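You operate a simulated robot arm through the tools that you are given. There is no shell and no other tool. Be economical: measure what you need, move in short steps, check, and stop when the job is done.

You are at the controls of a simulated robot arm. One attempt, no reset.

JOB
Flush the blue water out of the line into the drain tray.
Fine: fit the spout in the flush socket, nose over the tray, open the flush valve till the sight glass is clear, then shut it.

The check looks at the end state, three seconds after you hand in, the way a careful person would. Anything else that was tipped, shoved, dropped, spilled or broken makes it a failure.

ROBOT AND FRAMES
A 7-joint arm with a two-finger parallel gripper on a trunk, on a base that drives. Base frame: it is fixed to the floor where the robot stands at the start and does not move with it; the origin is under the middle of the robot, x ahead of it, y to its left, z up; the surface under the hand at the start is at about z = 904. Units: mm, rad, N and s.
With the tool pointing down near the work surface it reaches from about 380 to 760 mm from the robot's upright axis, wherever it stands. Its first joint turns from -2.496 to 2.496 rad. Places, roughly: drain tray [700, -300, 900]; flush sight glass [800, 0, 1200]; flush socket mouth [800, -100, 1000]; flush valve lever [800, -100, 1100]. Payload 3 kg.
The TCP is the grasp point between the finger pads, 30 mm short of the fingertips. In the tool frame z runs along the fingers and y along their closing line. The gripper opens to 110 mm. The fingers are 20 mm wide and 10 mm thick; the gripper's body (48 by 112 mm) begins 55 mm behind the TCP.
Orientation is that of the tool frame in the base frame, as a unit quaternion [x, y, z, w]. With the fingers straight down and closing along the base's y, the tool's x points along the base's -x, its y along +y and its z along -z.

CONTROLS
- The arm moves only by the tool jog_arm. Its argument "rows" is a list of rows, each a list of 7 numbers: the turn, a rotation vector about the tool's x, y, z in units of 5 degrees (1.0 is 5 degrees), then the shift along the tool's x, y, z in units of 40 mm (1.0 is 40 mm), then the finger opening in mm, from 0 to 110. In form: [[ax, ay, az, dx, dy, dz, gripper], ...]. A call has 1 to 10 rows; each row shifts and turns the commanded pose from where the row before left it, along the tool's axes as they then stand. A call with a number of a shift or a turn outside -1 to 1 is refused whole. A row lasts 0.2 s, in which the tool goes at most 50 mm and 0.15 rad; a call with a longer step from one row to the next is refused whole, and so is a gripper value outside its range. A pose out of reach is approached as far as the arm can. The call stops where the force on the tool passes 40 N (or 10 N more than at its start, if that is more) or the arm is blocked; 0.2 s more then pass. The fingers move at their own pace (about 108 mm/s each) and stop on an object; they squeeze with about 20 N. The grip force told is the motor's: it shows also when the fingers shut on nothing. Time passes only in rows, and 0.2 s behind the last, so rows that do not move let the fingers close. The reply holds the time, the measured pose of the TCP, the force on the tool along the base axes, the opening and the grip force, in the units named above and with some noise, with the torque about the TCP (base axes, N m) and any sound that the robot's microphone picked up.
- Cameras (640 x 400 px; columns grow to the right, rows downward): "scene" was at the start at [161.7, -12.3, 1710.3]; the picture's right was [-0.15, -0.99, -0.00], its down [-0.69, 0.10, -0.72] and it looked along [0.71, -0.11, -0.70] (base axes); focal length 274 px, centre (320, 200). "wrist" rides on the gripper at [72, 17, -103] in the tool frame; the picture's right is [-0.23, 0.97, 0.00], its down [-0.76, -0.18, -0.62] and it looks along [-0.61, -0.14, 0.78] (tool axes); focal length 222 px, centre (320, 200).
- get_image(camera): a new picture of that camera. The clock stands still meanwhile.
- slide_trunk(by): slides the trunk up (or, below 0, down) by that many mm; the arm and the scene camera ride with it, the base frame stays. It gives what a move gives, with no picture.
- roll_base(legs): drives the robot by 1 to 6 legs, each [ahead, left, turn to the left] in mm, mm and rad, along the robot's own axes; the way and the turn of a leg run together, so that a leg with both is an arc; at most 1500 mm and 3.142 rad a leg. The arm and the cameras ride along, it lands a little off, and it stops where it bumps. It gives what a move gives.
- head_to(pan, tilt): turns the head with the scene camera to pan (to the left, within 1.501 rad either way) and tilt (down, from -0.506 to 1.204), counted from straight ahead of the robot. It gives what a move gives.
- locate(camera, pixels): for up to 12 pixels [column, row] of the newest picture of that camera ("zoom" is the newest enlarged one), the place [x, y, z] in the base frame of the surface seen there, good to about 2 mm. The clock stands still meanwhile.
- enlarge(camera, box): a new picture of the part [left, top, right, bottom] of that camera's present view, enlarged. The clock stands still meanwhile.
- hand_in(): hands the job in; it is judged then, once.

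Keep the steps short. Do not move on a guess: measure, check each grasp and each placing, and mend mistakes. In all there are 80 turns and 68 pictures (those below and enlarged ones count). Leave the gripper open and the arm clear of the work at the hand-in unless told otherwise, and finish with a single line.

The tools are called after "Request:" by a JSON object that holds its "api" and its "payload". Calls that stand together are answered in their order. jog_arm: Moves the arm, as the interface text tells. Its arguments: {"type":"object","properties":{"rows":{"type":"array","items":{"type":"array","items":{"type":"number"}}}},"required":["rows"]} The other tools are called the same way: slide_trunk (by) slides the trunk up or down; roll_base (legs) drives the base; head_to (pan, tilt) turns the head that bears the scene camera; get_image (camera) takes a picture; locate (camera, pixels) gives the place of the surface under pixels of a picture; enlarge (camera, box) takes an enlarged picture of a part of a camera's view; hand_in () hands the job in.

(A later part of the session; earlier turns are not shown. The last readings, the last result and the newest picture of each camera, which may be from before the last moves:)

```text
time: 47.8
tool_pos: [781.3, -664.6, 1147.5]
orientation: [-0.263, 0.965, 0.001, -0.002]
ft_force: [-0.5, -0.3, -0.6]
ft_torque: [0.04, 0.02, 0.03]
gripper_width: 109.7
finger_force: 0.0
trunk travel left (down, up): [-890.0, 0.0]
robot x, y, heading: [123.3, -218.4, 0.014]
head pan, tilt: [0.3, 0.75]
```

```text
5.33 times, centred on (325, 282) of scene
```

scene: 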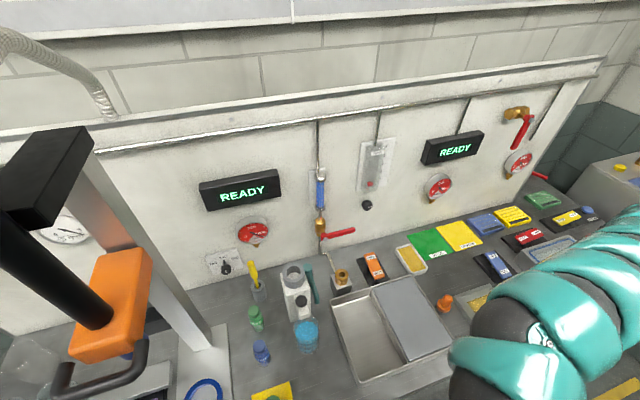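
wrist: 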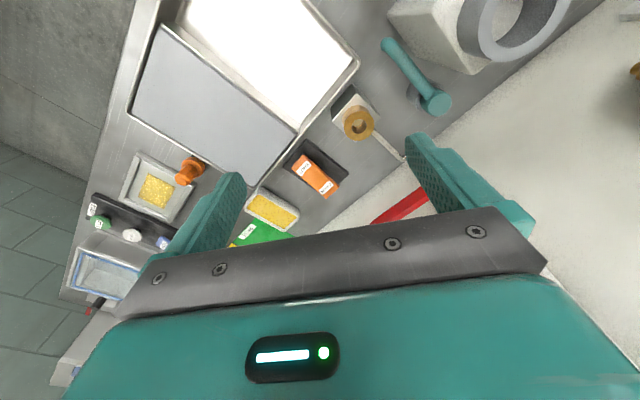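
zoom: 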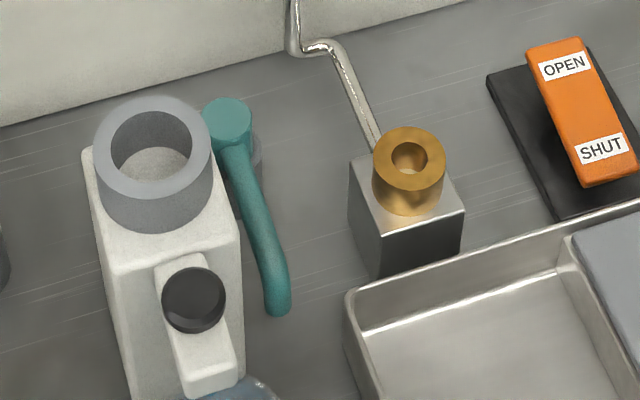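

Request:
{"api": "locate", "payload": {"camera": "zoom", "pixels": [[215, 115], [240, 115], [228, 135], [232, 105], [242, 170], [258, 220], [270, 265], [279, 300], [405, 130], [435, 165], [380, 165], [408, 182]]}}

Request:
{"api": "locate", "payload": {"camera": "scene", "pixels": [[324, 237], [354, 230], [340, 234], [330, 302], [452, 348], [352, 381], [385, 297], [406, 360], [306, 280], [290, 292], [301, 290], [300, 318]]}}

```text
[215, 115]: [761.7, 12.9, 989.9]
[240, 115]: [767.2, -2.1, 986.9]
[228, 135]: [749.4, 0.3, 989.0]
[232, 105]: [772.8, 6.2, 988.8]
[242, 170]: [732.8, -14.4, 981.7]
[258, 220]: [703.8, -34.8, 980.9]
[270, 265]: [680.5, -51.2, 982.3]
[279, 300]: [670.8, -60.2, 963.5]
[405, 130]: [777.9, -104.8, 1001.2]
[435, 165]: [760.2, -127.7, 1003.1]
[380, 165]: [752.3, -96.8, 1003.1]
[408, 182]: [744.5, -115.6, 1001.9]
```

```text
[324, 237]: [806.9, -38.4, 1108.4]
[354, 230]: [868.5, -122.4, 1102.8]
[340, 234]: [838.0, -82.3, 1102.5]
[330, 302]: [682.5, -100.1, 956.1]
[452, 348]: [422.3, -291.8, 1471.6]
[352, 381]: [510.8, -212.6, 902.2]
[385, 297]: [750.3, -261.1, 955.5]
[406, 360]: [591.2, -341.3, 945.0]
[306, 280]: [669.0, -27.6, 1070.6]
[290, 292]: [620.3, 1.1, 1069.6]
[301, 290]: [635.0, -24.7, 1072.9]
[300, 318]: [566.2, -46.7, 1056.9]
```

Spout head centre ≈(762,5), tube axis z≈972 pointing 215°, socket centre ≈(761,-111) with top z≈1002. I'll yaw the tool to the tube direction and lean the hand 28° away from the block, up here where it's free.

Request:
{"api": "jog_arm", "payload": {"rows": [[0, 0, -0.92, 0, 0, 0, 60], [-0.94, 0, 0, 0, 0, 0, 60], [-0.94, 0, 0, 0, 0, 0, 60], [-0.94, 0, 0, 0, 0, 0, 60], [-0.94, 0, 0, 0, 0, 0, 60], [-0.94, 0, 0, 0, 0, 0, 60], [-0.94, 0, 0, 0, 0, 0, 60]]}}

```text
time: 49.4
tool_pos: [773.1, -654.5, 1149.9]
orientation: [-0.296, 0.928, 0.217, -0.069]
ft_force: [-0.8, 0.0, -0.3]
ft_torque: [0.04, -0.01, -0.02]
gripper_width: 59.9
finger_force: 0.0
out of reach, approached as far as the arm can: row 6
trunk travel left (down, up): [-890.0, 0.0]
robot x, y, heading: [123.8, -219.5, 0.015]
head pan, tilt: [0.3, 0.75]
```

Lean is 26°, axes as planned. Now move over the tray area at z≈1110 (nothing that high there): about (640,-330,1110).

Request:
{"api": "jog_arm", "payload": {"rows": [[0, 0, 0, -0.22, 0.8, 0.52, 60], [0, 0, 0, -0.22, 0.8, 0.52, 60], [0, 0, 0, -0.22, 0.8, 0.52, 60], [0, 0, 0, -0.22, 0.8, 0.52, 60], [0, 0, 0, -0.22, 0.8, 0.52, 60], [0, 0, 0, -0.22, 0.8, 0.52, 60], [0, 0, 0, -0.22, 0.8, 0.52, 60], [0, 0, 0, -0.22, 0.8, 0.52, 60], [0, 0, 0, -0.22, 0.8, 0.52, 60]]}}

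```text
time: 51.4
tool_pos: [735.6, -383.7, 1096.6]
orientation: [-0.292, 0.925, 0.232, -0.077]
ft_force: [0.5, 0.5, 0.7]
ft_torque: [-0.02, 0.01, 0.0]
gripper_width: 60.3
finger_force: 0.0
out of reach, approached as far as the arm can: row 3, 6, 7, 8, 9
trunk travel left (down, up): [-890.0, 0.0]
robot x, y, heading: [123.3, -219.1, 0.008]
head pan, tilt: [0.3, 0.75]
```

An inner limit nudged it to (736,-384,1097); still safe. Now toward (745,-150,1097), outward of the lever.

Request:
{"api": "jog_arm", "payload": {"rows": [[0, 0, 0, -0.593, 0.683, 0.363, 60], [0, 0, 0, -0.593, 0.683, 0.363, 60], [0, 0, 0, -0.593, 0.683, 0.363, 60], [0, 0, 0, -0.593, 0.683, 0.363, 60], [0, 0, 0, -0.593, 0.683, 0.363, 60], [0, 0, 0, -0.593, 0.683, 0.363, 60]]}}

Request:
{"api": "get_image", "payload": {"camera": "scene"}}

```text
time: 52.8
tool_pos: [748.0, -147.9, 1094.3]
orientation: [-0.293, 0.924, 0.233, -0.076]
ft_force: [-0.3, 0.4, -0.6]
ft_torque: [0.0, -0.02, 0.0]
gripper_width: 60.0
finger_force: 0.2
out of reach, approached as far as the arm can: row 1
trunk travel left (down, up): [-890.0, 0.0]
robot x, y, heading: [121.4, -219.8, 0.009]
head pan, tilt: [0.3, 0.75]
```

```text
44 pictures are left
```

scene: 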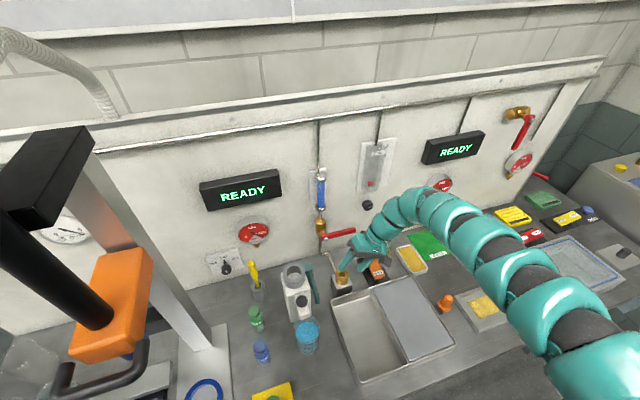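

Clear. Move to the pre-grasp point 100 mm back along the finger line: (766,-56,1071).

Request:
{"api": "jog_arm", "payload": {"rows": [[0, 0, 0, -0.563, 0.384, 0.42, 55], [0, 0, 0, -0.563, 0.384, 0.42, 55], [0, 0, 0, -0.563, 0.384, 0.42, 55]]}}

Request:
{"api": "get_image", "payload": {"camera": "wrist"}}

Request:
{"api": "enlarge", "payload": {"camera": "scene", "box": [270, 190, 430, 320]}}

```text
time: 53.6
tool_pos: [768.7, -58.7, 1073.3]
orientation: [-0.292, 0.925, 0.233, -0.074]
ft_force: [0.1, 0.0, 0.6]
ft_torque: [-0.01, -0.01, 0.0]
gripper_width: 55.2
finger_force: 0.1
trunk travel left (down, up): [-890.0, 0.0]
robot x, y, heading: [121.4, -220.8, 0.013]
head pan, tilt: [0.3, 0.75]
```

```text
43 pictures are left
```

wrist: 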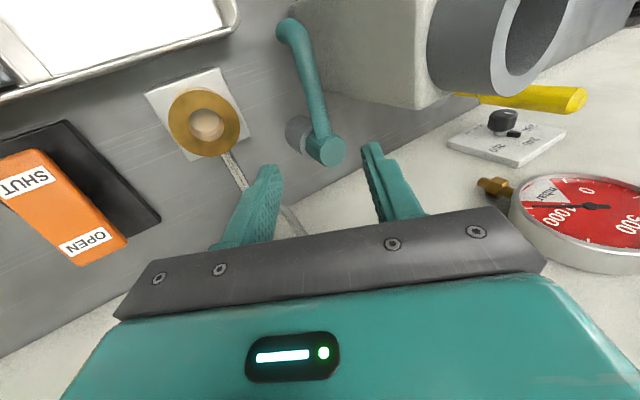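

```text
3.08 times, centred on (350, 255) of scene
```

zoom: 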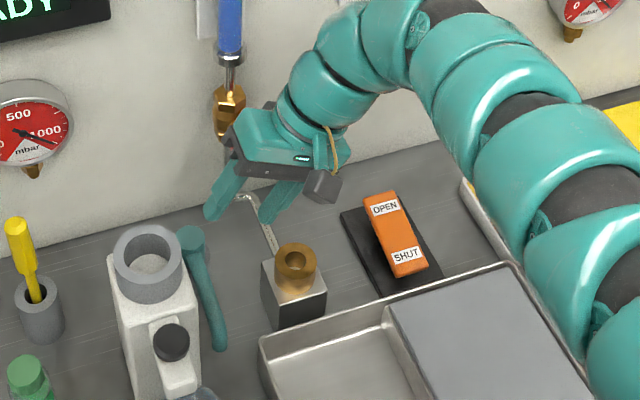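

The tube (320,126 expected grip pixel) lies exactly between the fingers. Advance 70 mm along the fingers with 45 mm opening, then check.

Request:
{"api": "jog_arm", "payload": {"rows": [[0, 0, 0, 0, 0, 0.6, 45], [0, 0, 0, 0, 0, 0.6, 45], [0, 0, 0, 0, 0.03, 0.6, 45]]}}

Request:
{"api": "get_image", "payload": {"camera": "wrist"}}

Request:
{"api": "enlarge", "payload": {"camera": "scene", "box": [270, 200, 370, 320]}}

```text
time: 54.4
tool_pos: [744.8, -32.1, 1011.1]
orientation: [-0.293, 0.924, 0.232, -0.075]
ft_force: [-5.2, -2.3, 0.1]
ft_torque: [0.28, -0.43, -0.17]
gripper_width: 44.8
finger_force: 0.0
trunk travel left (down, up): [-890.0, 0.0]
robot x, y, heading: [124.4, -223.4, 0.016]
head pan, tilt: [0.3, 0.75]
```

```text
41 pictures are left
```

wrist: 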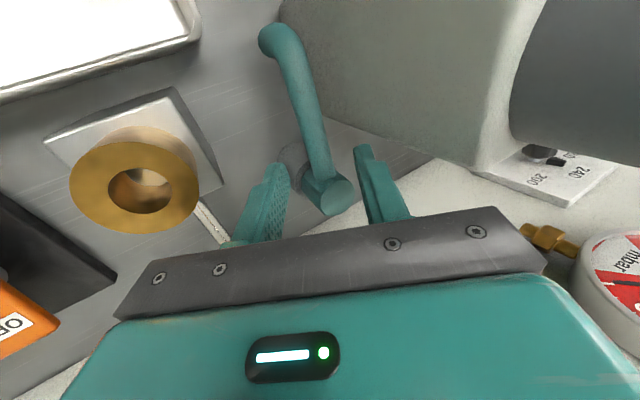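

```text
3.33 times, centred on (320, 260) of scene
```

zoom: 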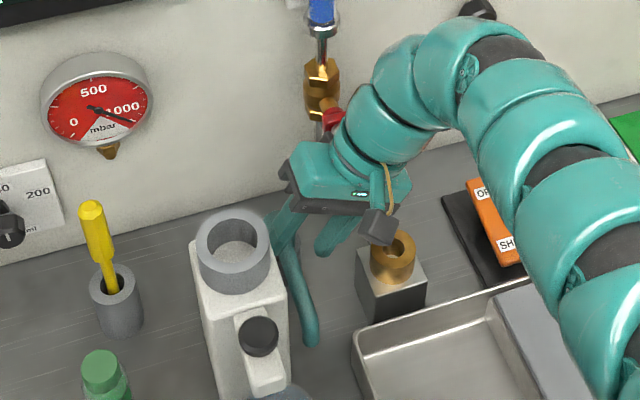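

There's a light contact (−5.2,−2.3 N, i.e. pushing me outward): the wrist link is touching the lever hub. I back off outward at once and retreat along the fingers, then check the lever.

Request:
{"api": "jog_arm", "payload": {"rows": [[0, 0, 0, 0.25, 0, 0, 45], [0, 0, 0, 0, 0, -0.6, 45], [0, 0, 0, 0.3, 0, -0.6, 45]]}}

Request:
{"api": "enlarge", "payload": {"camera": "scene", "box": [280, 190, 380, 290]}}

```text
time: 55.2
tool_pos: [740.5, -64.5, 1051.2]
orientation: [-0.293, 0.924, 0.233, -0.076]
ft_force: [0.0, -0.4, 0.5]
ft_torque: [0.05, 0.01, -0.02]
gripper_width: 44.7
finger_force: 0.1
trunk travel left (down, up): [-890.0, 0.0]
robot x, y, heading: [121.7, -216.6, 0.008]
head pan, tilt: [0.3, 0.75]
```

```text
4.00 times, centred on (330, 240) of scene
```

zoom: 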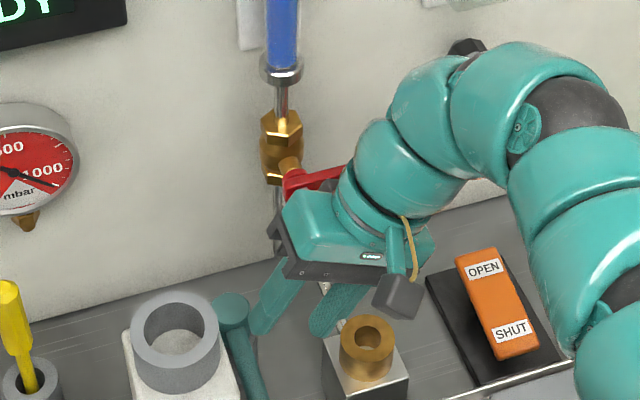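

Lever unmoved, contact released. I'll tilt the hand 12° outward (fingers pointing slightly to the wall) so the wrist clears the lever hub, with a slightly smaller side lean.

Request:
{"api": "jog_arm", "payload": {"rows": [[0, 0, 0, 0.3, 0, -0.4, 45], [0.4, -0.8, 0, 0, 0, 0, 45], [0, -0.8, 0, 0, 0, 0, 45], [0, -0.8, 0, 0, 0, 0, 45], [0, 0, 0, 0, 0, 0, 45]]}}

```text
time: 56.4
tool_pos: [738.0, -76.5, 1066.2]
orientation: [-0.269, 0.931, 0.246, 0.027]
ft_force: [0.3, -0.3, 0.0]
ft_torque: [0.02, -0.01, 0.01]
gripper_width: 45.1
finger_force: 0.1
trunk travel left (down, up): [-890.0, 0.0]
robot x, y, heading: [123.6, -218.4, 0.008]
head pan, tilt: [0.3, 0.75]
```

Axes computed; pre-grasp is (742,-58,1060), then 80 mm along the fingers. Go to pre-grasp, then halfway, and check forces.

Request:
{"api": "jog_arm", "payload": {"rows": [[0, 0, 0, -0.275, 0.21, 0.35, 45], [0, 0, 0, 0, 0, 0.5, 45], [0, 0, 0, 0, 0, 0.5, 45], [0, 0, 0, 0, 0, 0, 45]]}}

Request:
{"api": "get_image", "payload": {"camera": "wrist"}}

Request:
{"api": "enlarge", "payload": {"camera": "scene", "box": [270, 200, 370, 310]}}

```text
time: 57.4
tool_pos: [738.0, -37.9, 1024.8]
orientation: [-0.269, 0.93, 0.247, 0.027]
ft_force: [-0.3, -0.2, 0.7]
ft_torque: [0.01, 0.05, -0.02]
gripper_width: 44.8
finger_force: 0.1
trunk travel left (down, up): [-890.0, 0.0]
robot x, y, heading: [123.7, -218.0, 0.009]
head pan, tilt: [0.3, 0.75]
```

```text
38 pictures are left
```

wrist: 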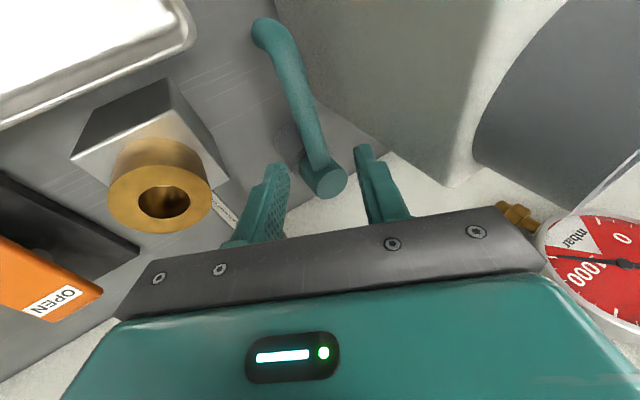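

```text
3.64 times, centred on (320, 255) of scene
```

zoom: 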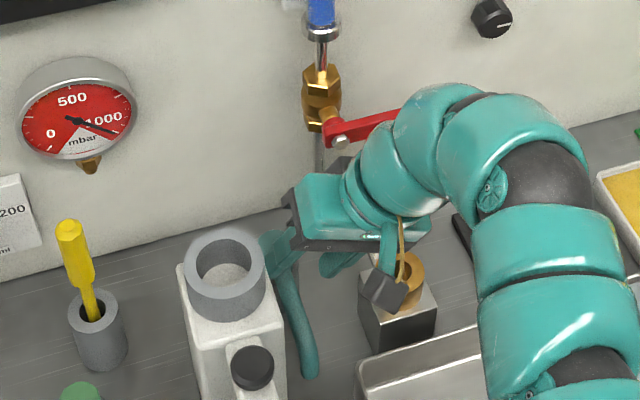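

No contact, the tube sits centred at (319,157). Advance the last 39 mm in two steps.

Request:
{"api": "jog_arm", "payload": {"rows": [[0, 0, 0, -0.02, -0.02, 0.5, 45], [0, 0, 0, 0, 0, 0.47, 45], [0, 0, 0, 0, 0, 0, 45]]}}

Request:
{"api": "get_image", "payload": {"camera": "wrist"}}

Request:
{"api": "enlarge", "payload": {"camera": "scene", "box": [270, 200, 370, 310]}}

```text
time: 58.2
tool_pos: [737.7, -18.8, 990.0]
orientation: [-0.268, 0.931, 0.246, 0.028]
ft_force: [10.4, -1.2, 0.8]
ft_torque: [0.04, 0.23, -0.19]
gripper_width: 42.6
finger_force: 0.0
trunk travel left (down, up): [-890.0, 0.0]
robot x, y, heading: [121.1, -215.9, 0.016]
head pan, tilt: [0.3, 0.75]
```

```text
36 pictures are left
```

wrist: 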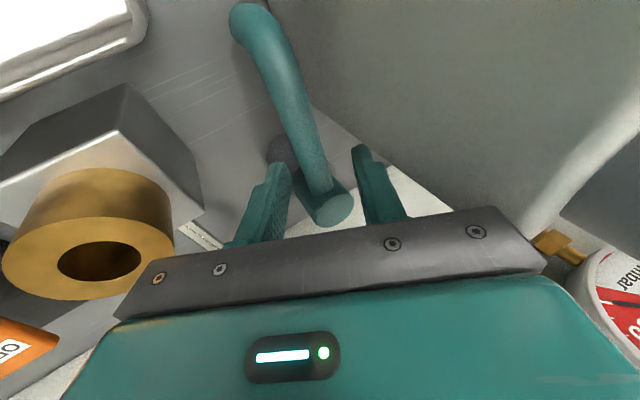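

```text
3.64 times, centred on (320, 255) of scene
```

zoom: 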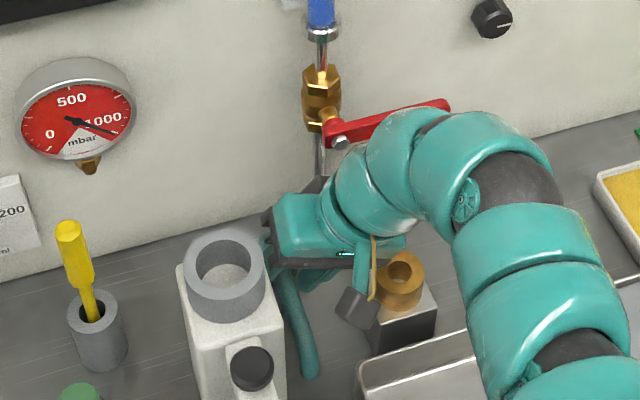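

A 10 N side contact: the left finger is touching the block's corner (opening pressed to 42.6). The tube is centred between the fingers, so I'll close now, which draws that finger away from the block.

Request:
{"api": "jog_arm", "payload": {"rows": [[0, 0, 0, 0, 0, 0, 30], [0, 0, 0, 0, 0, 0, 0], [0, 0, 0, 0, 0, 0, 0], [0, 0, 0, 0, 0, 0, 0]]}}

Request:
{"api": "get_image", "payload": {"camera": "wrist"}}

```text
time: 59.2
tool_pos: [736.6, -19.2, 990.1]
orientation: [-0.27, 0.93, 0.246, 0.026]
ft_force: [0.1, -0.3, 0.2]
ft_torque: [-0.07, 0.06, 0.0]
gripper_width: 16.2
finger_force: 19.7
trunk travel left (down, up): [-890.0, 0.0]
robot x, y, heading: [120.5, -217.6, 0.015]
head pan, tilt: [0.3, 0.75]
```

```text
34 pictures are left
```

wrist: 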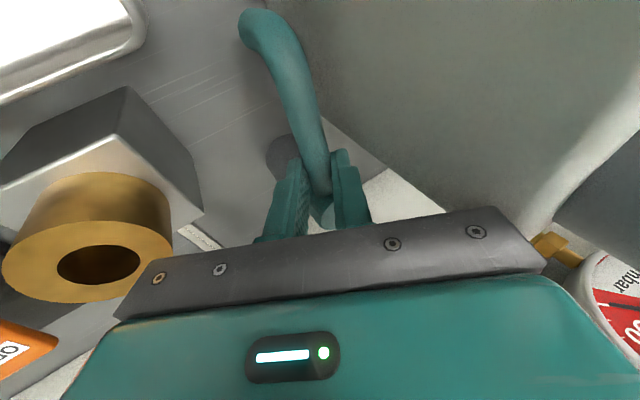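

Tube held (16 mm, 20 N), forces zero. Lift straight up 20 mm first and check.

Request:
{"api": "jog_arm", "payload": {"rows": [[0, 0, 0, -0.058, 0.111, -0.22, 0], [0, 0, 0, -0.058, 0.111, -0.22, 0], [0, 0, 0, 0, 0, 0, 0]]}}

Request:
{"api": "enlarge", "payload": {"camera": "scene", "box": [270, 200, 370, 310]}}

```text
time: 60.0
tool_pos: [737.1, -18.9, 1010.5]
orientation: [-0.27, 0.93, 0.247, 0.027]
ft_force: [0.0, -1.0, -0.2]
ft_torque: [-0.01, 0.01, -0.01]
gripper_width: 16.4
finger_force: 20.2
trunk travel left (down, up): [-890.0, 0.0]
robot x, y, heading: [121.0, -214.5, 0.01]
head pan, tilt: [0.3, 0.75]
```

```text
3.64 times, centred on (320, 255) of scene
```

zoom: 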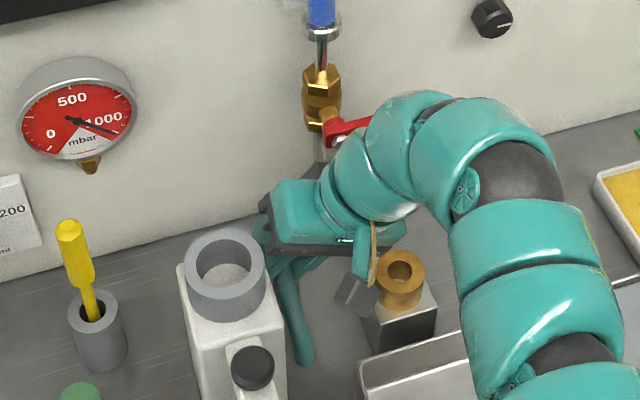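

The spout rises with the hand, no contact. Lift another 100 mm.

Request:
{"api": "jog_arm", "payload": {"rows": [[0, 0, 0, -0.116, 0.222, -0.44, 0], [0, 0, 0, -0.116, 0.222, -0.44, 0], [0, 0, 0, -0.116, 0.222, -0.44, 0], [0, 0, 0, -0.116, 0.222, -0.44, 0], [0, 0, 0, -0.116, 0.222, -0.44, 0], [0, 0, 0, 0, 0, 0, 0]]}}

Request:
{"api": "get_image", "payload": {"camera": "wrist"}}

Request:
{"api": "enlarge", "payload": {"camera": "scene", "box": [260, 190, 400, 320]}}

```text
time: 61.4
tool_pos: [741.0, -18.4, 1110.5]
orientation: [-0.27, 0.93, 0.247, 0.026]
ft_force: [-0.3, 0.4, -1.2]
ft_torque: [-0.01, 0.0, 0.03]
gripper_width: 16.2
finger_force: 20.2
trunk travel left (down, up): [-890.0, 0.0]
robot x, y, heading: [119.3, -219.2, 0.01]
head pan, tilt: [0.3, 0.75]
```

```text
32 pictures are left
```

wrist: 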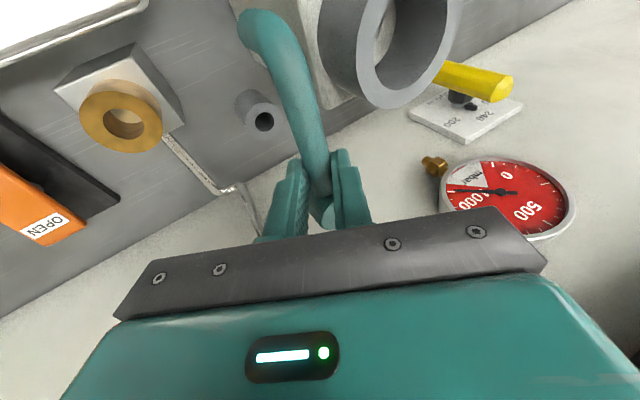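

```text
3.08 times, centred on (330, 255) of scene
```

zoom: 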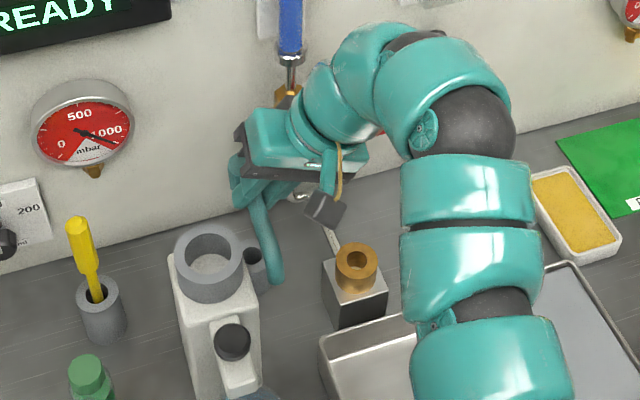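

The spout is free and the holder empty. I'll measure holder hole, socket mouth and the held tube from this wrist view.

Request:
{"api": "locate", "payload": {"camera": "wrist", "pixels": [[250, 112], [275, 130], [268, 108], [256, 133], [82, 120], [160, 128], [125, 93], [118, 152], [285, 60], [262, 22], [305, 115], [325, 215]]}}

Request:
{"api": "locate", "payload": {"camera": "zoom", "pixels": [[258, 205], [276, 275], [355, 244], [338, 262], [375, 262], [357, 275], [268, 240]]}}

```text
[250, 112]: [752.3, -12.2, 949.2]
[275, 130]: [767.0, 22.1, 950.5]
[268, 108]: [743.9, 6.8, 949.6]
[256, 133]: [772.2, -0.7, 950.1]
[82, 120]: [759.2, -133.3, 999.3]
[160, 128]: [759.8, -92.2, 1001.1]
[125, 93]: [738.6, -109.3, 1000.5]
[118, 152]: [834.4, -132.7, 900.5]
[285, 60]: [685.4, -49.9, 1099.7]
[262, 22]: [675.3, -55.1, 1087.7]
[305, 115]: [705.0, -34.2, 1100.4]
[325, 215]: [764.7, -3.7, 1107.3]
```

```text
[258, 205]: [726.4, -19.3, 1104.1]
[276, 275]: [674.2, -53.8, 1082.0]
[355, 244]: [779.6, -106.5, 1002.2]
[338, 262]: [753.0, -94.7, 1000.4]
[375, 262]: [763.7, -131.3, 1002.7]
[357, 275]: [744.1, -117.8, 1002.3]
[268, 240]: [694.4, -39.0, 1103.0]
```

Holder centre ≈(759,4.5), socket centre ≈(760,-112.5): shift (+1,-117), shoulder to rise 51 mm. Move horizontally over the socket at this height.

Request:
{"api": "jog_arm", "payload": {"rows": [[0, 0, 0, 0.378, -0.527, -0.347, 0], [0, 0, 0, 0.378, -0.527, -0.347, 0], [0, 0, 0, 0.378, -0.527, -0.347, 0], [0, 0, 0, 0.378, -0.527, -0.347, 0], [0, 0, 0, 0, 0, 0, 0]]}}

Request:
{"api": "get_image", "payload": {"camera": "wrist"}}

Request:
{"api": "enlarge", "payload": {"camera": "scene", "box": [290, 210, 390, 320]}}

```text
time: 62.6
tool_pos: [742.8, -131.9, 1107.5]
orientation: [-0.269, 0.931, 0.246, 0.027]
ft_force: [-0.5, 0.8, -1.2]
ft_torque: [-0.03, 0.01, 0.0]
gripper_width: 16.0
finger_force: 19.7
out of reach, approached as far as the arm can: row 4
trunk travel left (down, up): [-890.0, 0.0]
robot x, y, heading: [118.7, -219.2, 0.011]
head pan, tilt: [0.3, 0.75]
```

```text
30 pictures are left
```

wrist: 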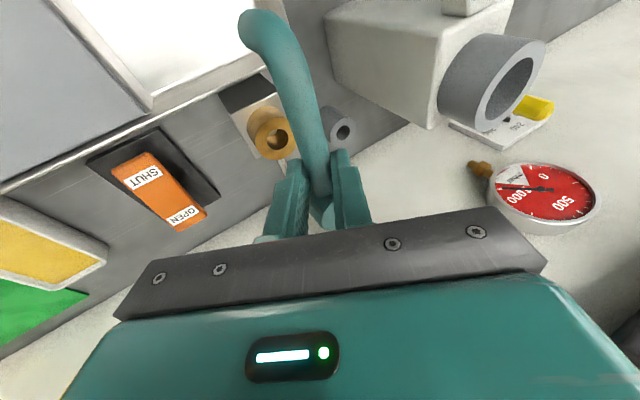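

```text
3.64 times, centred on (340, 265) of scene
```

zoom: 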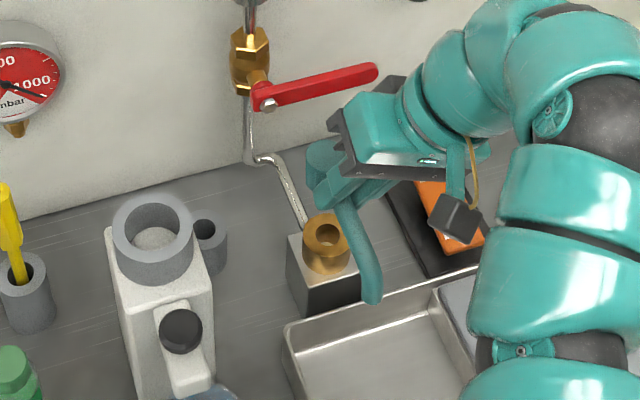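

I'm at the inner reach limit here (x 742.8, y −131.9 instead of 737.6, −136). I'll roll the base back 40 mm so the arm has room; the hand moves 40 mm toward the tray, in free space.

Request:
{"api": "roll_base", "payload": {"legs": [[-40, 0, 0]]}}

```text
time: 63.5
tool_pos: [702.3, -132.0, 1108.3]
orientation: [-0.269, 0.931, 0.246, 0.027]
ft_force: [-0.4, 0.0, -0.2]
ft_torque: [-0.03, -0.03, -0.02]
gripper_width: 16.2
finger_force: 20.4
trunk travel left (down, up): [-890.0, 0.0]
robot x, y, heading: [84.9, -218.7, 0.013]
head pan, tilt: [0.3, 0.75]
```

Now correct to (737.6,−136,1108).

Request:
{"api": "jog_arm", "payload": {"rows": [[0, 0, 0, -0.353, -0.263, -0.037, 0], [0, 0, 0, -0.353, -0.263, -0.037, 0], [0, 0, 0, 0, 0, 0, 0]]}}

Request:
{"api": "get_image", "payload": {"camera": "wrist"}}

Request:
{"api": "enlarge", "payload": {"camera": "scene", "box": [300, 210, 380, 310]}}

```text
time: 64.3
tool_pos: [740.2, -136.7, 1104.8]
orientation: [-0.268, 0.931, 0.246, 0.027]
ft_force: [-0.3, -0.5, -0.7]
ft_torque: [-0.03, 0.0, -0.01]
gripper_width: 16.4
finger_force: 20.2
trunk travel left (down, up): [-890.0, 0.0]
robot x, y, heading: [82.0, -220.1, 0.008]
head pan, tilt: [0.3, 0.75]
```

```text
28 pictures are left
```

wrist: 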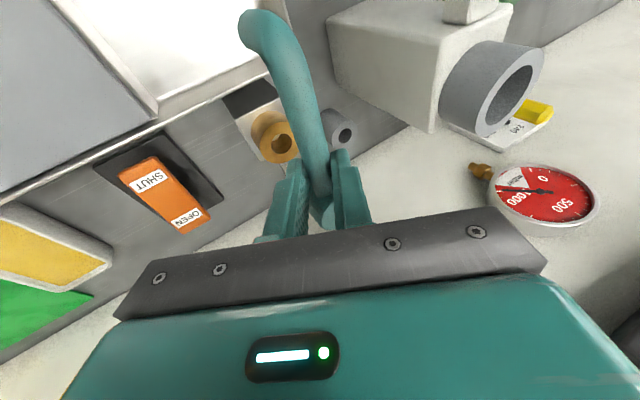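

```text
4.00 times, centred on (340, 260) of scene
```

zoom: 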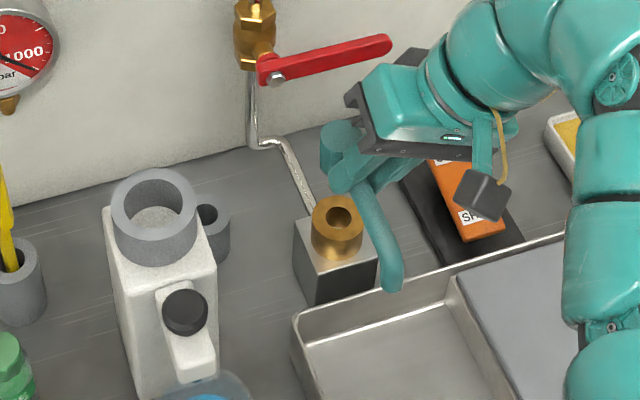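

I'll measure the held head and tube versus the socket in this view before lowering.

Request:
{"api": "locate", "payload": {"camera": "zoom", "pixels": [[340, 126], [326, 137], [345, 133], [335, 145], [330, 165], [337, 183], [370, 215], [388, 260], [390, 285], [337, 198], [315, 215], [360, 215]]}}

Request:
{"api": "locate", "payload": {"camera": "wrist", "pixels": [[322, 215], [310, 150], [290, 80], [262, 25], [300, 110]]}}

```text
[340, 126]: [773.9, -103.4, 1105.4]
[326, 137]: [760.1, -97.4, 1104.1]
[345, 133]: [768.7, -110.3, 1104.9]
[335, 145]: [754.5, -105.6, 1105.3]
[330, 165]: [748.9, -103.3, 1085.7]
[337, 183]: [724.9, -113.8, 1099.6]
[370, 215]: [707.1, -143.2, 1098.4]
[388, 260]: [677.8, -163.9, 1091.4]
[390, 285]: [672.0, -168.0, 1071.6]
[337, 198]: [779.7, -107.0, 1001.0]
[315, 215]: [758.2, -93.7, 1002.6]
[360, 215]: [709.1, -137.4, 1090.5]
```

```text
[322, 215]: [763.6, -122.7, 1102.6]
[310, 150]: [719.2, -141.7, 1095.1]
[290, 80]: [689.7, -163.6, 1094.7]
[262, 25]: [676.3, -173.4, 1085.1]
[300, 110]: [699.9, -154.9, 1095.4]
```

The two cameras disagree by a few mm, so I'll take a stronger enlargement of head and socket to align them relative to each other.

Request:
{"api": "enlarge", "payload": {"camera": "scene", "box": [312, 232, 356, 276]}}

```text
9.09 times, centred on (334, 254) of scene
```

zoom: 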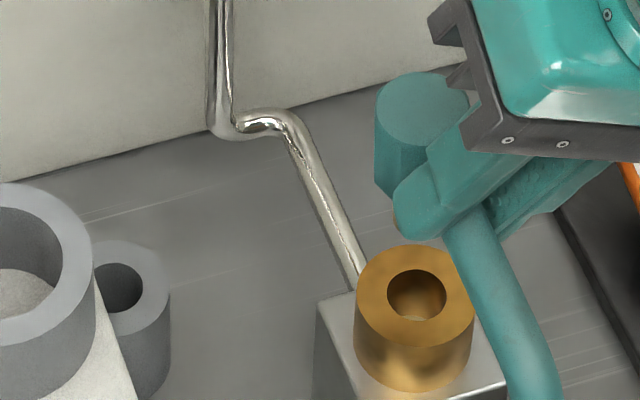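

Request:
{"api": "locate", "payload": {"camera": "zoom", "pixels": [[379, 108], [422, 75], [462, 92], [422, 108], [412, 140], [397, 221], [361, 296], [470, 296], [416, 249], [416, 342], [385, 170], [500, 290]]}}

```text
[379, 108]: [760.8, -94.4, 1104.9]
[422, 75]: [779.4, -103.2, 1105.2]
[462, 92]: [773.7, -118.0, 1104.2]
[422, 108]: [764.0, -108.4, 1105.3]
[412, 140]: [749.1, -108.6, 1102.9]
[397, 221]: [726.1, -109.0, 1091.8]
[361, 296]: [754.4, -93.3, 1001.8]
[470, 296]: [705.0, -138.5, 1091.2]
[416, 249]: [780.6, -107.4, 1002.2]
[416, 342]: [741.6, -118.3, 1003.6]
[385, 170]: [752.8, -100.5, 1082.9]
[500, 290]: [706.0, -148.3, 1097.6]
```

Head centre ≈(764.3,−107.5), socket centre ≈(761,−112.7) in the same picture. I'll shift about (−3,−3.5) and lower 30 mm, then re-measure.

Request:
{"api": "jog_arm", "payload": {"rows": [[0, 0, 0, 0.14, -0.178, 0.31, 0], [0, 0, 0, 0.14, -0.178, 0.31, 0], [0, 0, 0, 0, 0, 0, 0]]}}

Request:
{"api": "enlarge", "payload": {"camera": "scene", "box": [312, 236, 356, 280]}}

Request:
{"api": "enlarge", "payload": {"camera": "wrist", "box": [200, 80, 380, 250]}}

```text
time: 65.1
tool_pos: [735.7, -140.0, 1075.8]
orientation: [-0.268, 0.931, 0.247, 0.026]
ft_force: [0.4, 0.7, -0.8]
ft_torque: [-0.02, -0.02, 0.0]
gripper_width: 16.1
finger_force: 20.2
trunk travel left (down, up): [-890.0, 0.0]
robot x, y, heading: [82.4, -221.5, 0.012]
head pan, tilt: [0.3, 0.75]
```

```text
9.09 times, centred on (334, 258) of scene
```

zoom: 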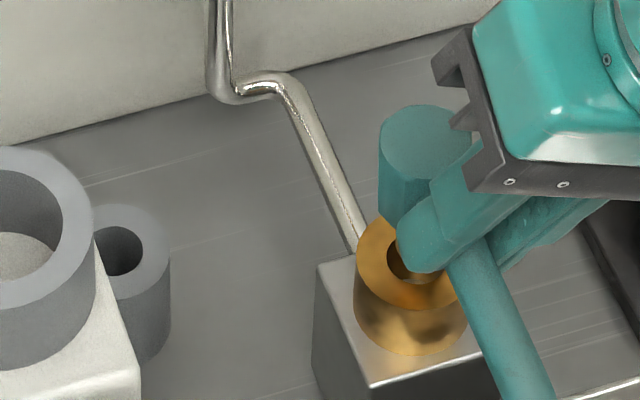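

```text
2.35 times, centred on (290, 165) of wrist
```

zoom: 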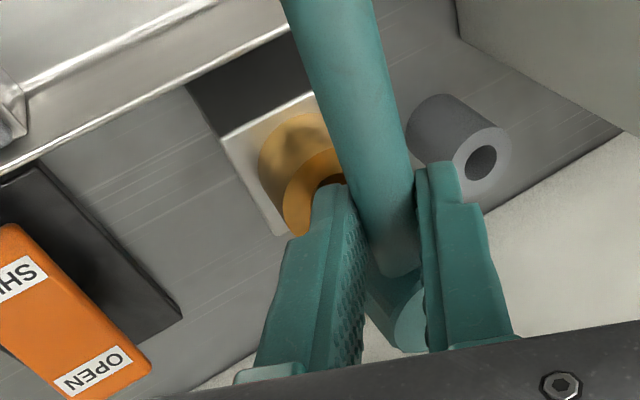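

Request:
{"api": "enlarge", "payload": {"camera": "scene", "box": [312, 236, 356, 280]}}

Request:
{"api": "locate", "payload": {"camera": "zoom", "pixels": [[383, 142], [425, 109], [468, 130], [425, 142], [412, 175], [360, 260], [378, 222], [416, 308], [390, 205], [385, 195], [395, 250]]}}

```text
9.09 times, centred on (334, 258) of scene
```

zoom: 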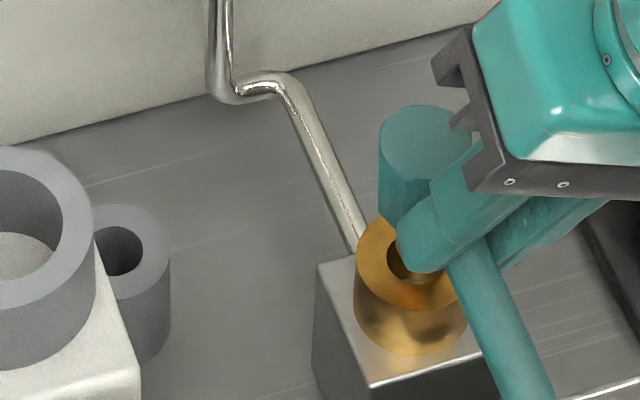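

```text
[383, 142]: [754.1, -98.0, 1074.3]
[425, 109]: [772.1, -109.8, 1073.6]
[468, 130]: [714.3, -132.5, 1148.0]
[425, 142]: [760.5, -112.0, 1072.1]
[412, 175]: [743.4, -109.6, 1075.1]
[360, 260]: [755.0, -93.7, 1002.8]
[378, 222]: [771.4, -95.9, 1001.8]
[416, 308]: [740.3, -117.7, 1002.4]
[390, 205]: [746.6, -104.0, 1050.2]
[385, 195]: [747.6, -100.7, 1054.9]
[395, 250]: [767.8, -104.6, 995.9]
```

Averaging the estimates, the target is TCP ≈(737.7,−139.5). Nudge +2 mm in x and lower in 10 mm steps, watching force.

Request:
{"api": "jog_arm", "payload": {"rows": [[0, 0, 0, 0.02, -0.15, 0.265, 0], [0, 0, 0, 0.029, -0.055, 0.11, 0], [0, 0, 0, 0.029, -0.055, 0.11, 0], [0, 0, 0, 0, 0, 0, 0]]}}

```text
time: 66.1
tool_pos: [736.4, -140.5, 1052.5]
orientation: [-0.269, 0.931, 0.247, 0.027]
ft_force: [-1.0, 0.5, -1.9]
ft_torque: [0.04, 0.08, 0.0]
gripper_width: 16.2
finger_force: 20.2
trunk travel left (down, up): [-890.0, 0.0]
robot x, y, heading: [82.5, -217.3, 0.011]
head pan, tilt: [0.3, 0.75]
```

Only slight forces 11 mm above the expected seat. Lower 6 mm more and look.

Request:
{"api": "jog_arm", "payload": {"rows": [[0, 0, 0, 0.017, -0.033, 0.066, 0], [0, 0, 0, 0.017, -0.033, 0.066, 0], [0, 0, 0, 0, 0, 0, 0]]}}

Request:
{"api": "enlarge", "payload": {"camera": "scene", "box": [312, 240, 356, 284]}}

```text
time: 66.9
tool_pos: [734.6, -141.4, 1047.4]
orientation: [-0.269, 0.93, 0.247, 0.027]
ft_force: [-0.6, 0.1, -1.4]
ft_torque: [0.0, 0.01, 0.04]
gripper_width: 16.1
finger_force: 19.6
trunk travel left (down, up): [-890.0, 0.0]
robot x, y, heading: [82.7, -217.7, 0.01]
head pan, tilt: [0.3, 0.75]
```

```text
9.09 times, centred on (334, 262) of scene
```

zoom: 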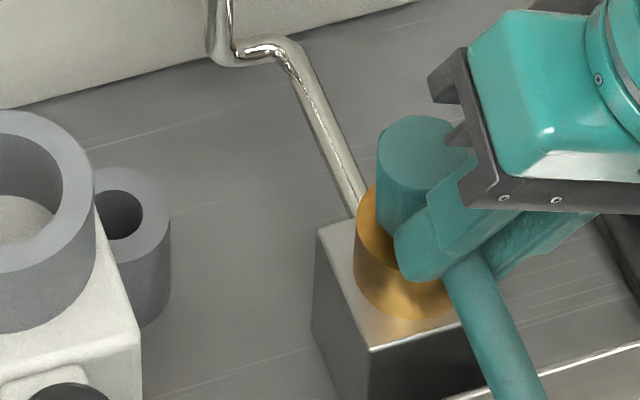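

Request:
{"api": "locate", "payload": {"camera": "zoom", "pixels": [[381, 155], [424, 120], [460, 138], [424, 152], [410, 186], [361, 225], [372, 192], [390, 262], [379, 215], [405, 280]]}}

Request:
{"api": "get_image", "payload": {"camera": "wrist"}}

```text
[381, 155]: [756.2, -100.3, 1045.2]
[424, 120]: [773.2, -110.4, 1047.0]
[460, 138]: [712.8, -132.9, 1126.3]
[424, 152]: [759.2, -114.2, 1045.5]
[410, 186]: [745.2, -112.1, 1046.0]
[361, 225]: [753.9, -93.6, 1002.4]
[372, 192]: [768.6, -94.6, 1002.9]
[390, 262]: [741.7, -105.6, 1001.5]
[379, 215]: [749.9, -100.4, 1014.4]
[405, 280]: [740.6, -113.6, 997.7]
```

```text
21 pictures are left
```

wrist: 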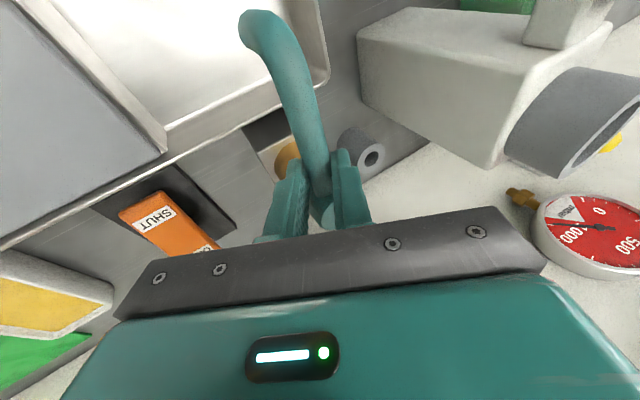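

Head (758.9,−115), socket (760.5,−113): offset about 1.5–2 mm, bottom ~6 mm above the rim. Nudge (+1.5,+1.5) and lower 7 mm.

Request:
{"api": "jog_arm", "payload": {"rows": [[0, 0, 0, -0.035, 0.015, 0.02, 0], [0, 0, 0, 0.013, -0.04, 0.075, 0], [0, 0, 0, 0.013, -0.04, 0.075, 0], [0, 0, 0, 0, 0, 0, 0]]}}

```text
time: 67.9
tool_pos: [737.1, -138.7, 1039.1]
orientation: [-0.269, 0.931, 0.247, 0.026]
ft_force: [-0.4, -1.3, -0.6]
ft_torque: [-0.06, 0.01, -0.05]
gripper_width: 16.2
finger_force: 19.5
trunk travel left (down, up): [-890.0, 0.0]
robot x, y, heading: [82.4, -216.2, 0.007]
head pan, tilt: [0.3, 0.75]
```

Still no contact force at z=1039. Lower in 2 mm rows until it seats.

Request:
{"api": "jog_arm", "payload": {"rows": [[0, 0, 0, 0.012, -0.022, 0.044, 0], [0, 0, 0, 0.012, -0.022, 0.044, 0], [0, 0, 0, 0, 0, 0, 0]]}}

Request:
{"api": "enlarge", "payload": {"camera": "scene", "box": [312, 240, 356, 284]}}

```text
time: 68.7
tool_pos: [735.9, -138.8, 1038.8]
orientation: [-0.268, 0.931, 0.246, 0.03]
ft_force: [1.2, -3.6, 17.8]
ft_torque: [0.2, -0.18, -0.13]
gripper_width: 16.2
finger_force: 19.9
trunk travel left (down, up): [-890.0, 0.0]
robot x, y, heading: [81.7, -217.0, 0.007]
head pan, tilt: [0.3, 0.75]
```

```text
9.09 times, centred on (334, 262) of scene
```

zoom: 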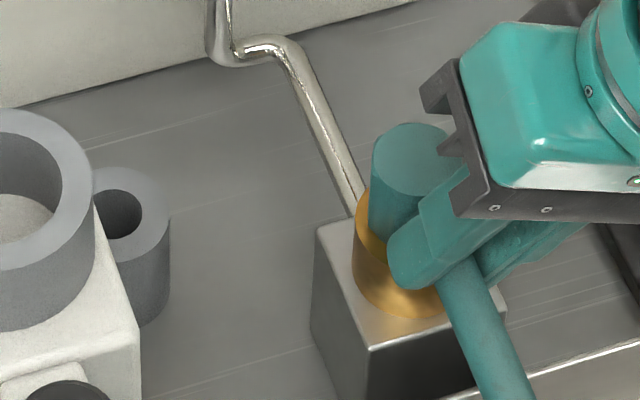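

17.8 N upward: it has landed. I'll measure head height and concentricity.

Request:
{"api": "locate", "payload": {"camera": "zoom", "pixels": [[374, 162], [415, 127], [415, 158], [400, 193], [372, 230], [375, 225], [385, 235], [360, 225], [390, 300], [480, 300], [515, 385]]}}

```text
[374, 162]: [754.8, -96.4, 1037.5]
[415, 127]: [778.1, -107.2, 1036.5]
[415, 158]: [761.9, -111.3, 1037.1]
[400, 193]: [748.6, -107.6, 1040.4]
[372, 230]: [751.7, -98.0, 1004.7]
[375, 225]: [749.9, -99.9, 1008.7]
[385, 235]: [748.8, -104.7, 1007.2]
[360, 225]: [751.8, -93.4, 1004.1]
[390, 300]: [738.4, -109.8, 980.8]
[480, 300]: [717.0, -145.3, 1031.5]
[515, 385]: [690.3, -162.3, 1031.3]
```

Head top 1037.5 on rim 1002 (35–38 mm, same as it stood in the holder), so the spigot is fully in. Open the fingers to 40 mm and check.

Request:
{"api": "jog_arm", "payload": {"rows": [[0, 0, 0, 0, 0, 0, 25], [0, 0, 0, 0, 0, 0, 40], [0, 0, 0, 0, 0, 0, 40]]}}

Request:
{"api": "jog_arm", "payload": {"rows": [[0, 0, 0, 0, 0, -0.5, 45], [0, 0, 0, 0, 0, -1, 45], [0, 0, 0, 0.3, 0, -0.8, 45]]}}

Request:
{"api": "enlarge", "payload": {"camera": "scene", "box": [300, 220, 380, 310]}}

```text
time: 69.5
tool_pos: [736.5, -137.6, 1036.5]
orientation: [-0.269, 0.93, 0.247, 0.027]
ft_force: [0.0, 0.7, -0.2]
ft_torque: [0.0, -0.05, -0.02]
gripper_width: 40.4
finger_force: 0.0
trunk travel left (down, up): [-890.0, 0.0]
robot x, y, heading: [85.9, -220.7, 0.01]
head pan, tilt: [0.3, 0.75]
```

```text
time: 70.3
tool_pos: [732.8, -187.5, 1114.7]
orientation: [-0.269, 0.931, 0.247, 0.026]
ft_force: [0.1, 0.4, -0.6]
ft_torque: [0.01, -0.01, -0.01]
gripper_width: 45.5
finger_force: 0.1
trunk travel left (down, up): [-890.0, 0.0]
robot x, y, heading: [82.1, -219.3, 0.014]
head pan, tilt: [0.3, 0.75]
```

```text
4.44 times, centred on (340, 265) of scene
```

zoom: 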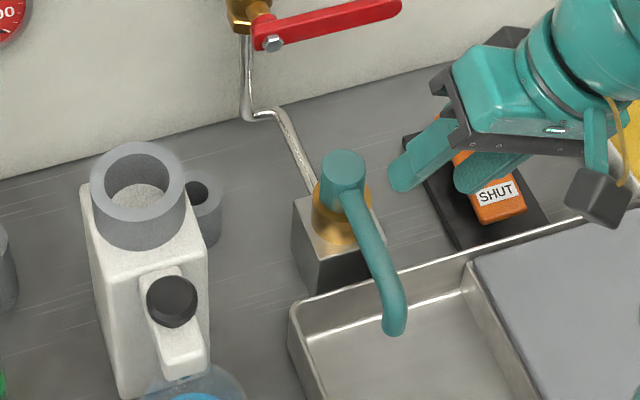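

The spout sits upright in the socket with its nose over the open tray half. Quick measurement to confirm, plus the lever.

Request:
{"api": "locate", "payload": {"camera": "zoom", "pixels": [[343, 165], [328, 168], [357, 170], [343, 153], [365, 225], [388, 275], [395, 325], [300, 305], [385, 355], [275, 43], [390, 8], [330, 25]]}}

Request:
{"api": "enlarge", "payload": {"camera": "scene", "box": [290, 160, 380, 250]}}

```text
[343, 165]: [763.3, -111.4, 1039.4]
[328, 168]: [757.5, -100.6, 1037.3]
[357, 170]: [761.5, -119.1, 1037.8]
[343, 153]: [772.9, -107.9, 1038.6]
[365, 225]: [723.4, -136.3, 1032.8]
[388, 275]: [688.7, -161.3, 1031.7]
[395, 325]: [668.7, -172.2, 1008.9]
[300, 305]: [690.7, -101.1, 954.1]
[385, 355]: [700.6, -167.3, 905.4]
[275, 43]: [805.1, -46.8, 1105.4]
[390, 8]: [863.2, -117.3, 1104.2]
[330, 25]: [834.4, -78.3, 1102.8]
```

```text
4.44 times, centred on (335, 205) of scene
```

zoom: 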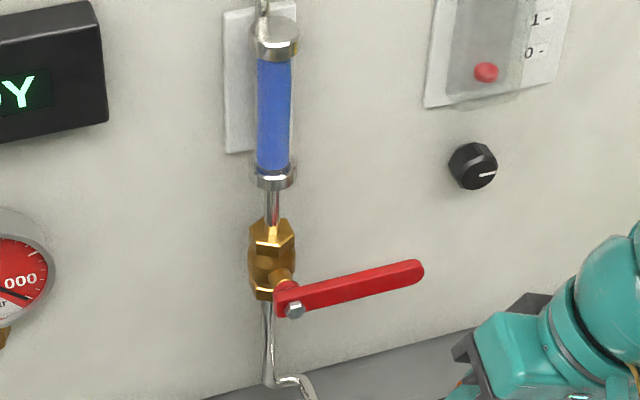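

Spout is level and seated (head 1038, tube 1032), nose at (669,−172) over the tray. Lever: pivot ≈(806,−43,1105), end ≈(868,−122,1103), level. I'll work the lever with closed fingers as a peg, hand tilted 45° toward the wall from above. First roll the base back ~60 mm from the wall to get room.

Request:
{"api": "roll_base", "payload": {"legs": [[-50, -35, 0]]}}

Request:
{"api": "jog_arm", "payload": {"rows": [[0, 0, 0, -0.835, 0.29, 0.025, 0], [0, 0, 0, -0.835, 0.29, 0.025, 0], [0, 0, 0, -0.835, 0.29, 0.025, 0], [0, 0, 0, -0.835, 0.29, 0.025, 0]]}}

Request:
{"api": "jog_arm", "payload": {"rows": [[0.667, -0.926, -0.361, 0, 0, 0, 0], [0.667, -0.926, -0.361, 0, 0, 0, 0], [0.667, -0.926, -0.361, 0, 0, 0, 0], [0.667, -0.926, -0.361, 0, 0, 0, 0], [0.667, -0.926, -0.361, 0, 0, 0, 0], [0.667, -0.926, -0.361, 0, 0, 0, 0], [0.667, -0.926, -0.361, 0, 0, 0, 0]]}}

Request:
{"api": "get_image", "payload": {"camera": "scene"}}

```text
time: 71.3
tool_pos: [684.0, -225.3, 1115.3]
orientation: [-0.269, 0.931, 0.247, 0.027]
ft_force: [-0.2, -0.9, 0.8]
ft_torque: [0.01, -0.08, -0.03]
gripper_width: 45.2
finger_force: 0.1
trunk travel left (down, up): [-890.0, 0.0]
robot x, y, heading: [34.7, -255.4, 0.005]
head pan, tilt: [0.3, 0.75]
```

```text
time: 72.3
tool_pos: [777.5, -122.6, 1155.1]
orientation: [-0.268, 0.931, 0.246, 0.026]
ft_force: [0.5, 0.1, 0.2]
ft_torque: [-0.01, 0.01, -0.01]
gripper_width: 0.0
finger_force: 20.4
trunk travel left (down, up): [-890.0, 0.0]
robot x, y, heading: [33.7, -256.1, 0.011]
head pan, tilt: [0.3, 0.75]
```

```text
time: 73.9
tool_pos: [773.7, -124.0, 1155.4]
orientation: [-0.276, 0.882, 0.115, 0.363]
ft_force: [-0.9, 0.0, 0.7]
ft_torque: [-0.02, 0.0, -0.02]
gripper_width: 0.1
finger_force: 19.4
trunk travel left (down, up): [-890.0, 0.0]
robot x, y, heading: [36.0, -254.4, 0.006]
head pan, tilt: [0.3, 0.75]
```

```text
17 pictures are left
```

scene: 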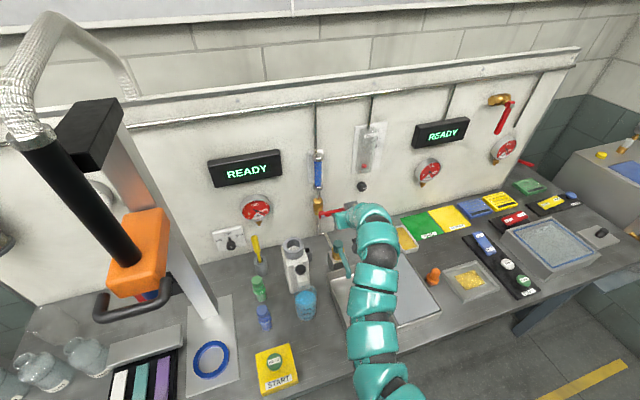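

Orientation is right: fingers point inward/down at 45°, no side lean. Now place the closed fingers across and above the lever, 60 mm from its pivot: TCP (840.5,−88,1150).

Request:
{"api": "jog_arm", "payload": {"rows": [[0, 0, 0, -0.625, -0.105, 0.708, 0], [0, 0, 0, -0.625, -0.105, 0.708, 0], [0, 0, 0, 0, 0, 0, 0]]}}

Request:
{"api": "enlarge", "payload": {"camera": "scene", "box": [290, 150, 380, 250]}}

```text
time: 74.7
tool_pos: [840.3, -86.4, 1150.6]
orientation: [-0.278, 0.882, 0.118, 0.363]
ft_force: [0.0, -0.3, 0.1]
ft_torque: [-0.01, 0.0, 0.0]
gripper_width: 0.0
finger_force: 20.3
trunk travel left (down, up): [-890.0, 0.0]
robot x, y, heading: [31.7, -255.5, 0.009]
head pan, tilt: [0.3, 0.75]
```

```text
4.00 times, centred on (335, 200) of scene
```

zoom: 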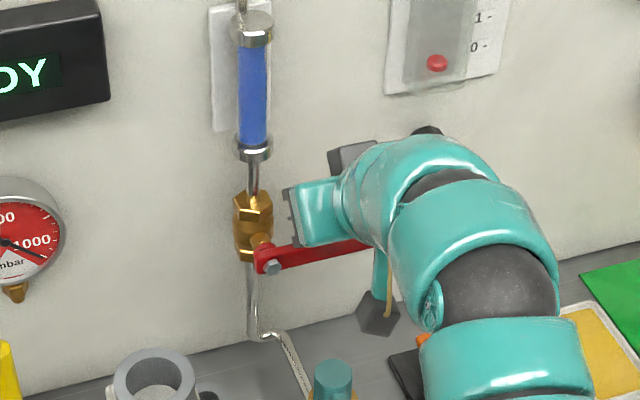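

In position with no contact. Push gently straight down 35 mm in 7 mm steps; watch the force.

Request:
{"api": "jog_arm", "payload": {"rows": [[0, 0, 0, 0.123, 0, 0.124, 0], [0, 0, 0, 0.123, 0, 0.124, 0], [0, 0, 0, 0.123, 0, 0.124, 0], [0, 0, 0, 0.123, 0, 0.124, 0], [0, 0, 0, 0.123, 0, 0.124, 0]]}}

Request:
{"api": "enlarge", "payload": {"camera": "scene", "box": [290, 150, 380, 250]}}

```text
time: 75.7
tool_pos: [846.5, -86.2, 1128.8]
orientation: [-0.276, 0.878, 0.118, 0.372]
ft_force: [0.3, 2.2, 3.7]
ft_torque: [0.08, -0.07, 0.0]
gripper_width: 0.1
finger_force: 20.0
trunk travel left (down, up): [-890.0, 0.0]
robot x, y, heading: [30.9, -251.9, 0.011]
head pan, tilt: [0.3, 0.75]
stopped in row 5: the force on the tool passed its limit at 49 N (the readings are from after the stop); the commanded pose is now the measured one
```

```text
4.00 times, centred on (335, 200) of scene
```

zoom: 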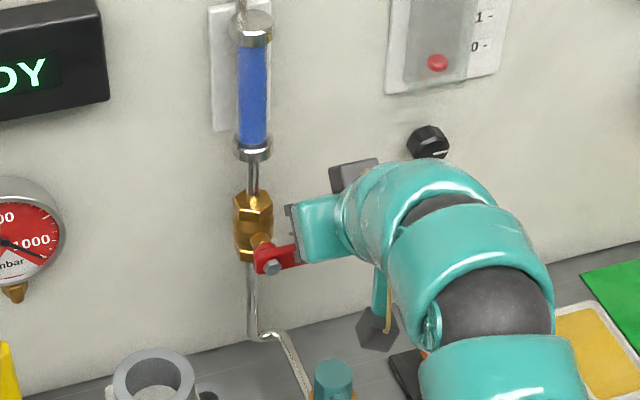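

It's blocked right at contact: downward is the stop, so the valve opens upward. I'll retreat along the fingers, drop 63 mm, and slide the peg in under the lever.

Request:
{"api": "jog_arm", "payload": {"rows": [[0, 0, 0, 0, 0, -0.81, 0], [0, 0, 0, 0, 0, -0.81, 0], [0, 0, 0, 0.6, 0, 0.52, 0], [0, 0, 0, 0.6, 0, 0.52, 0], [0, 0, 0, 0, 0, 0, 0]]}}

Request:
{"api": "enlarge", "payload": {"camera": "scene", "box": [290, 160, 380, 260]}}

```text
time: 76.9
tool_pos: [804.9, -114.5, 1109.2]
orientation: [-0.277, 0.879, 0.117, 0.37]
ft_force: [-0.1, -0.2, 0.0]
ft_torque: [-0.02, 0.03, 0.0]
gripper_width: 0.0
finger_force: 20.1
trunk travel left (down, up): [-890.0, 0.0]
robot x, y, heading: [37.2, -254.4, 0.009]
head pan, tilt: [0.3, 0.75]
```

```text
4.00 times, centred on (335, 210) of scene
```

zoom: 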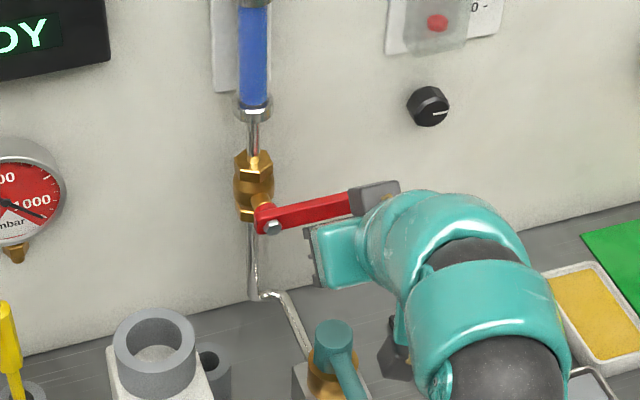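

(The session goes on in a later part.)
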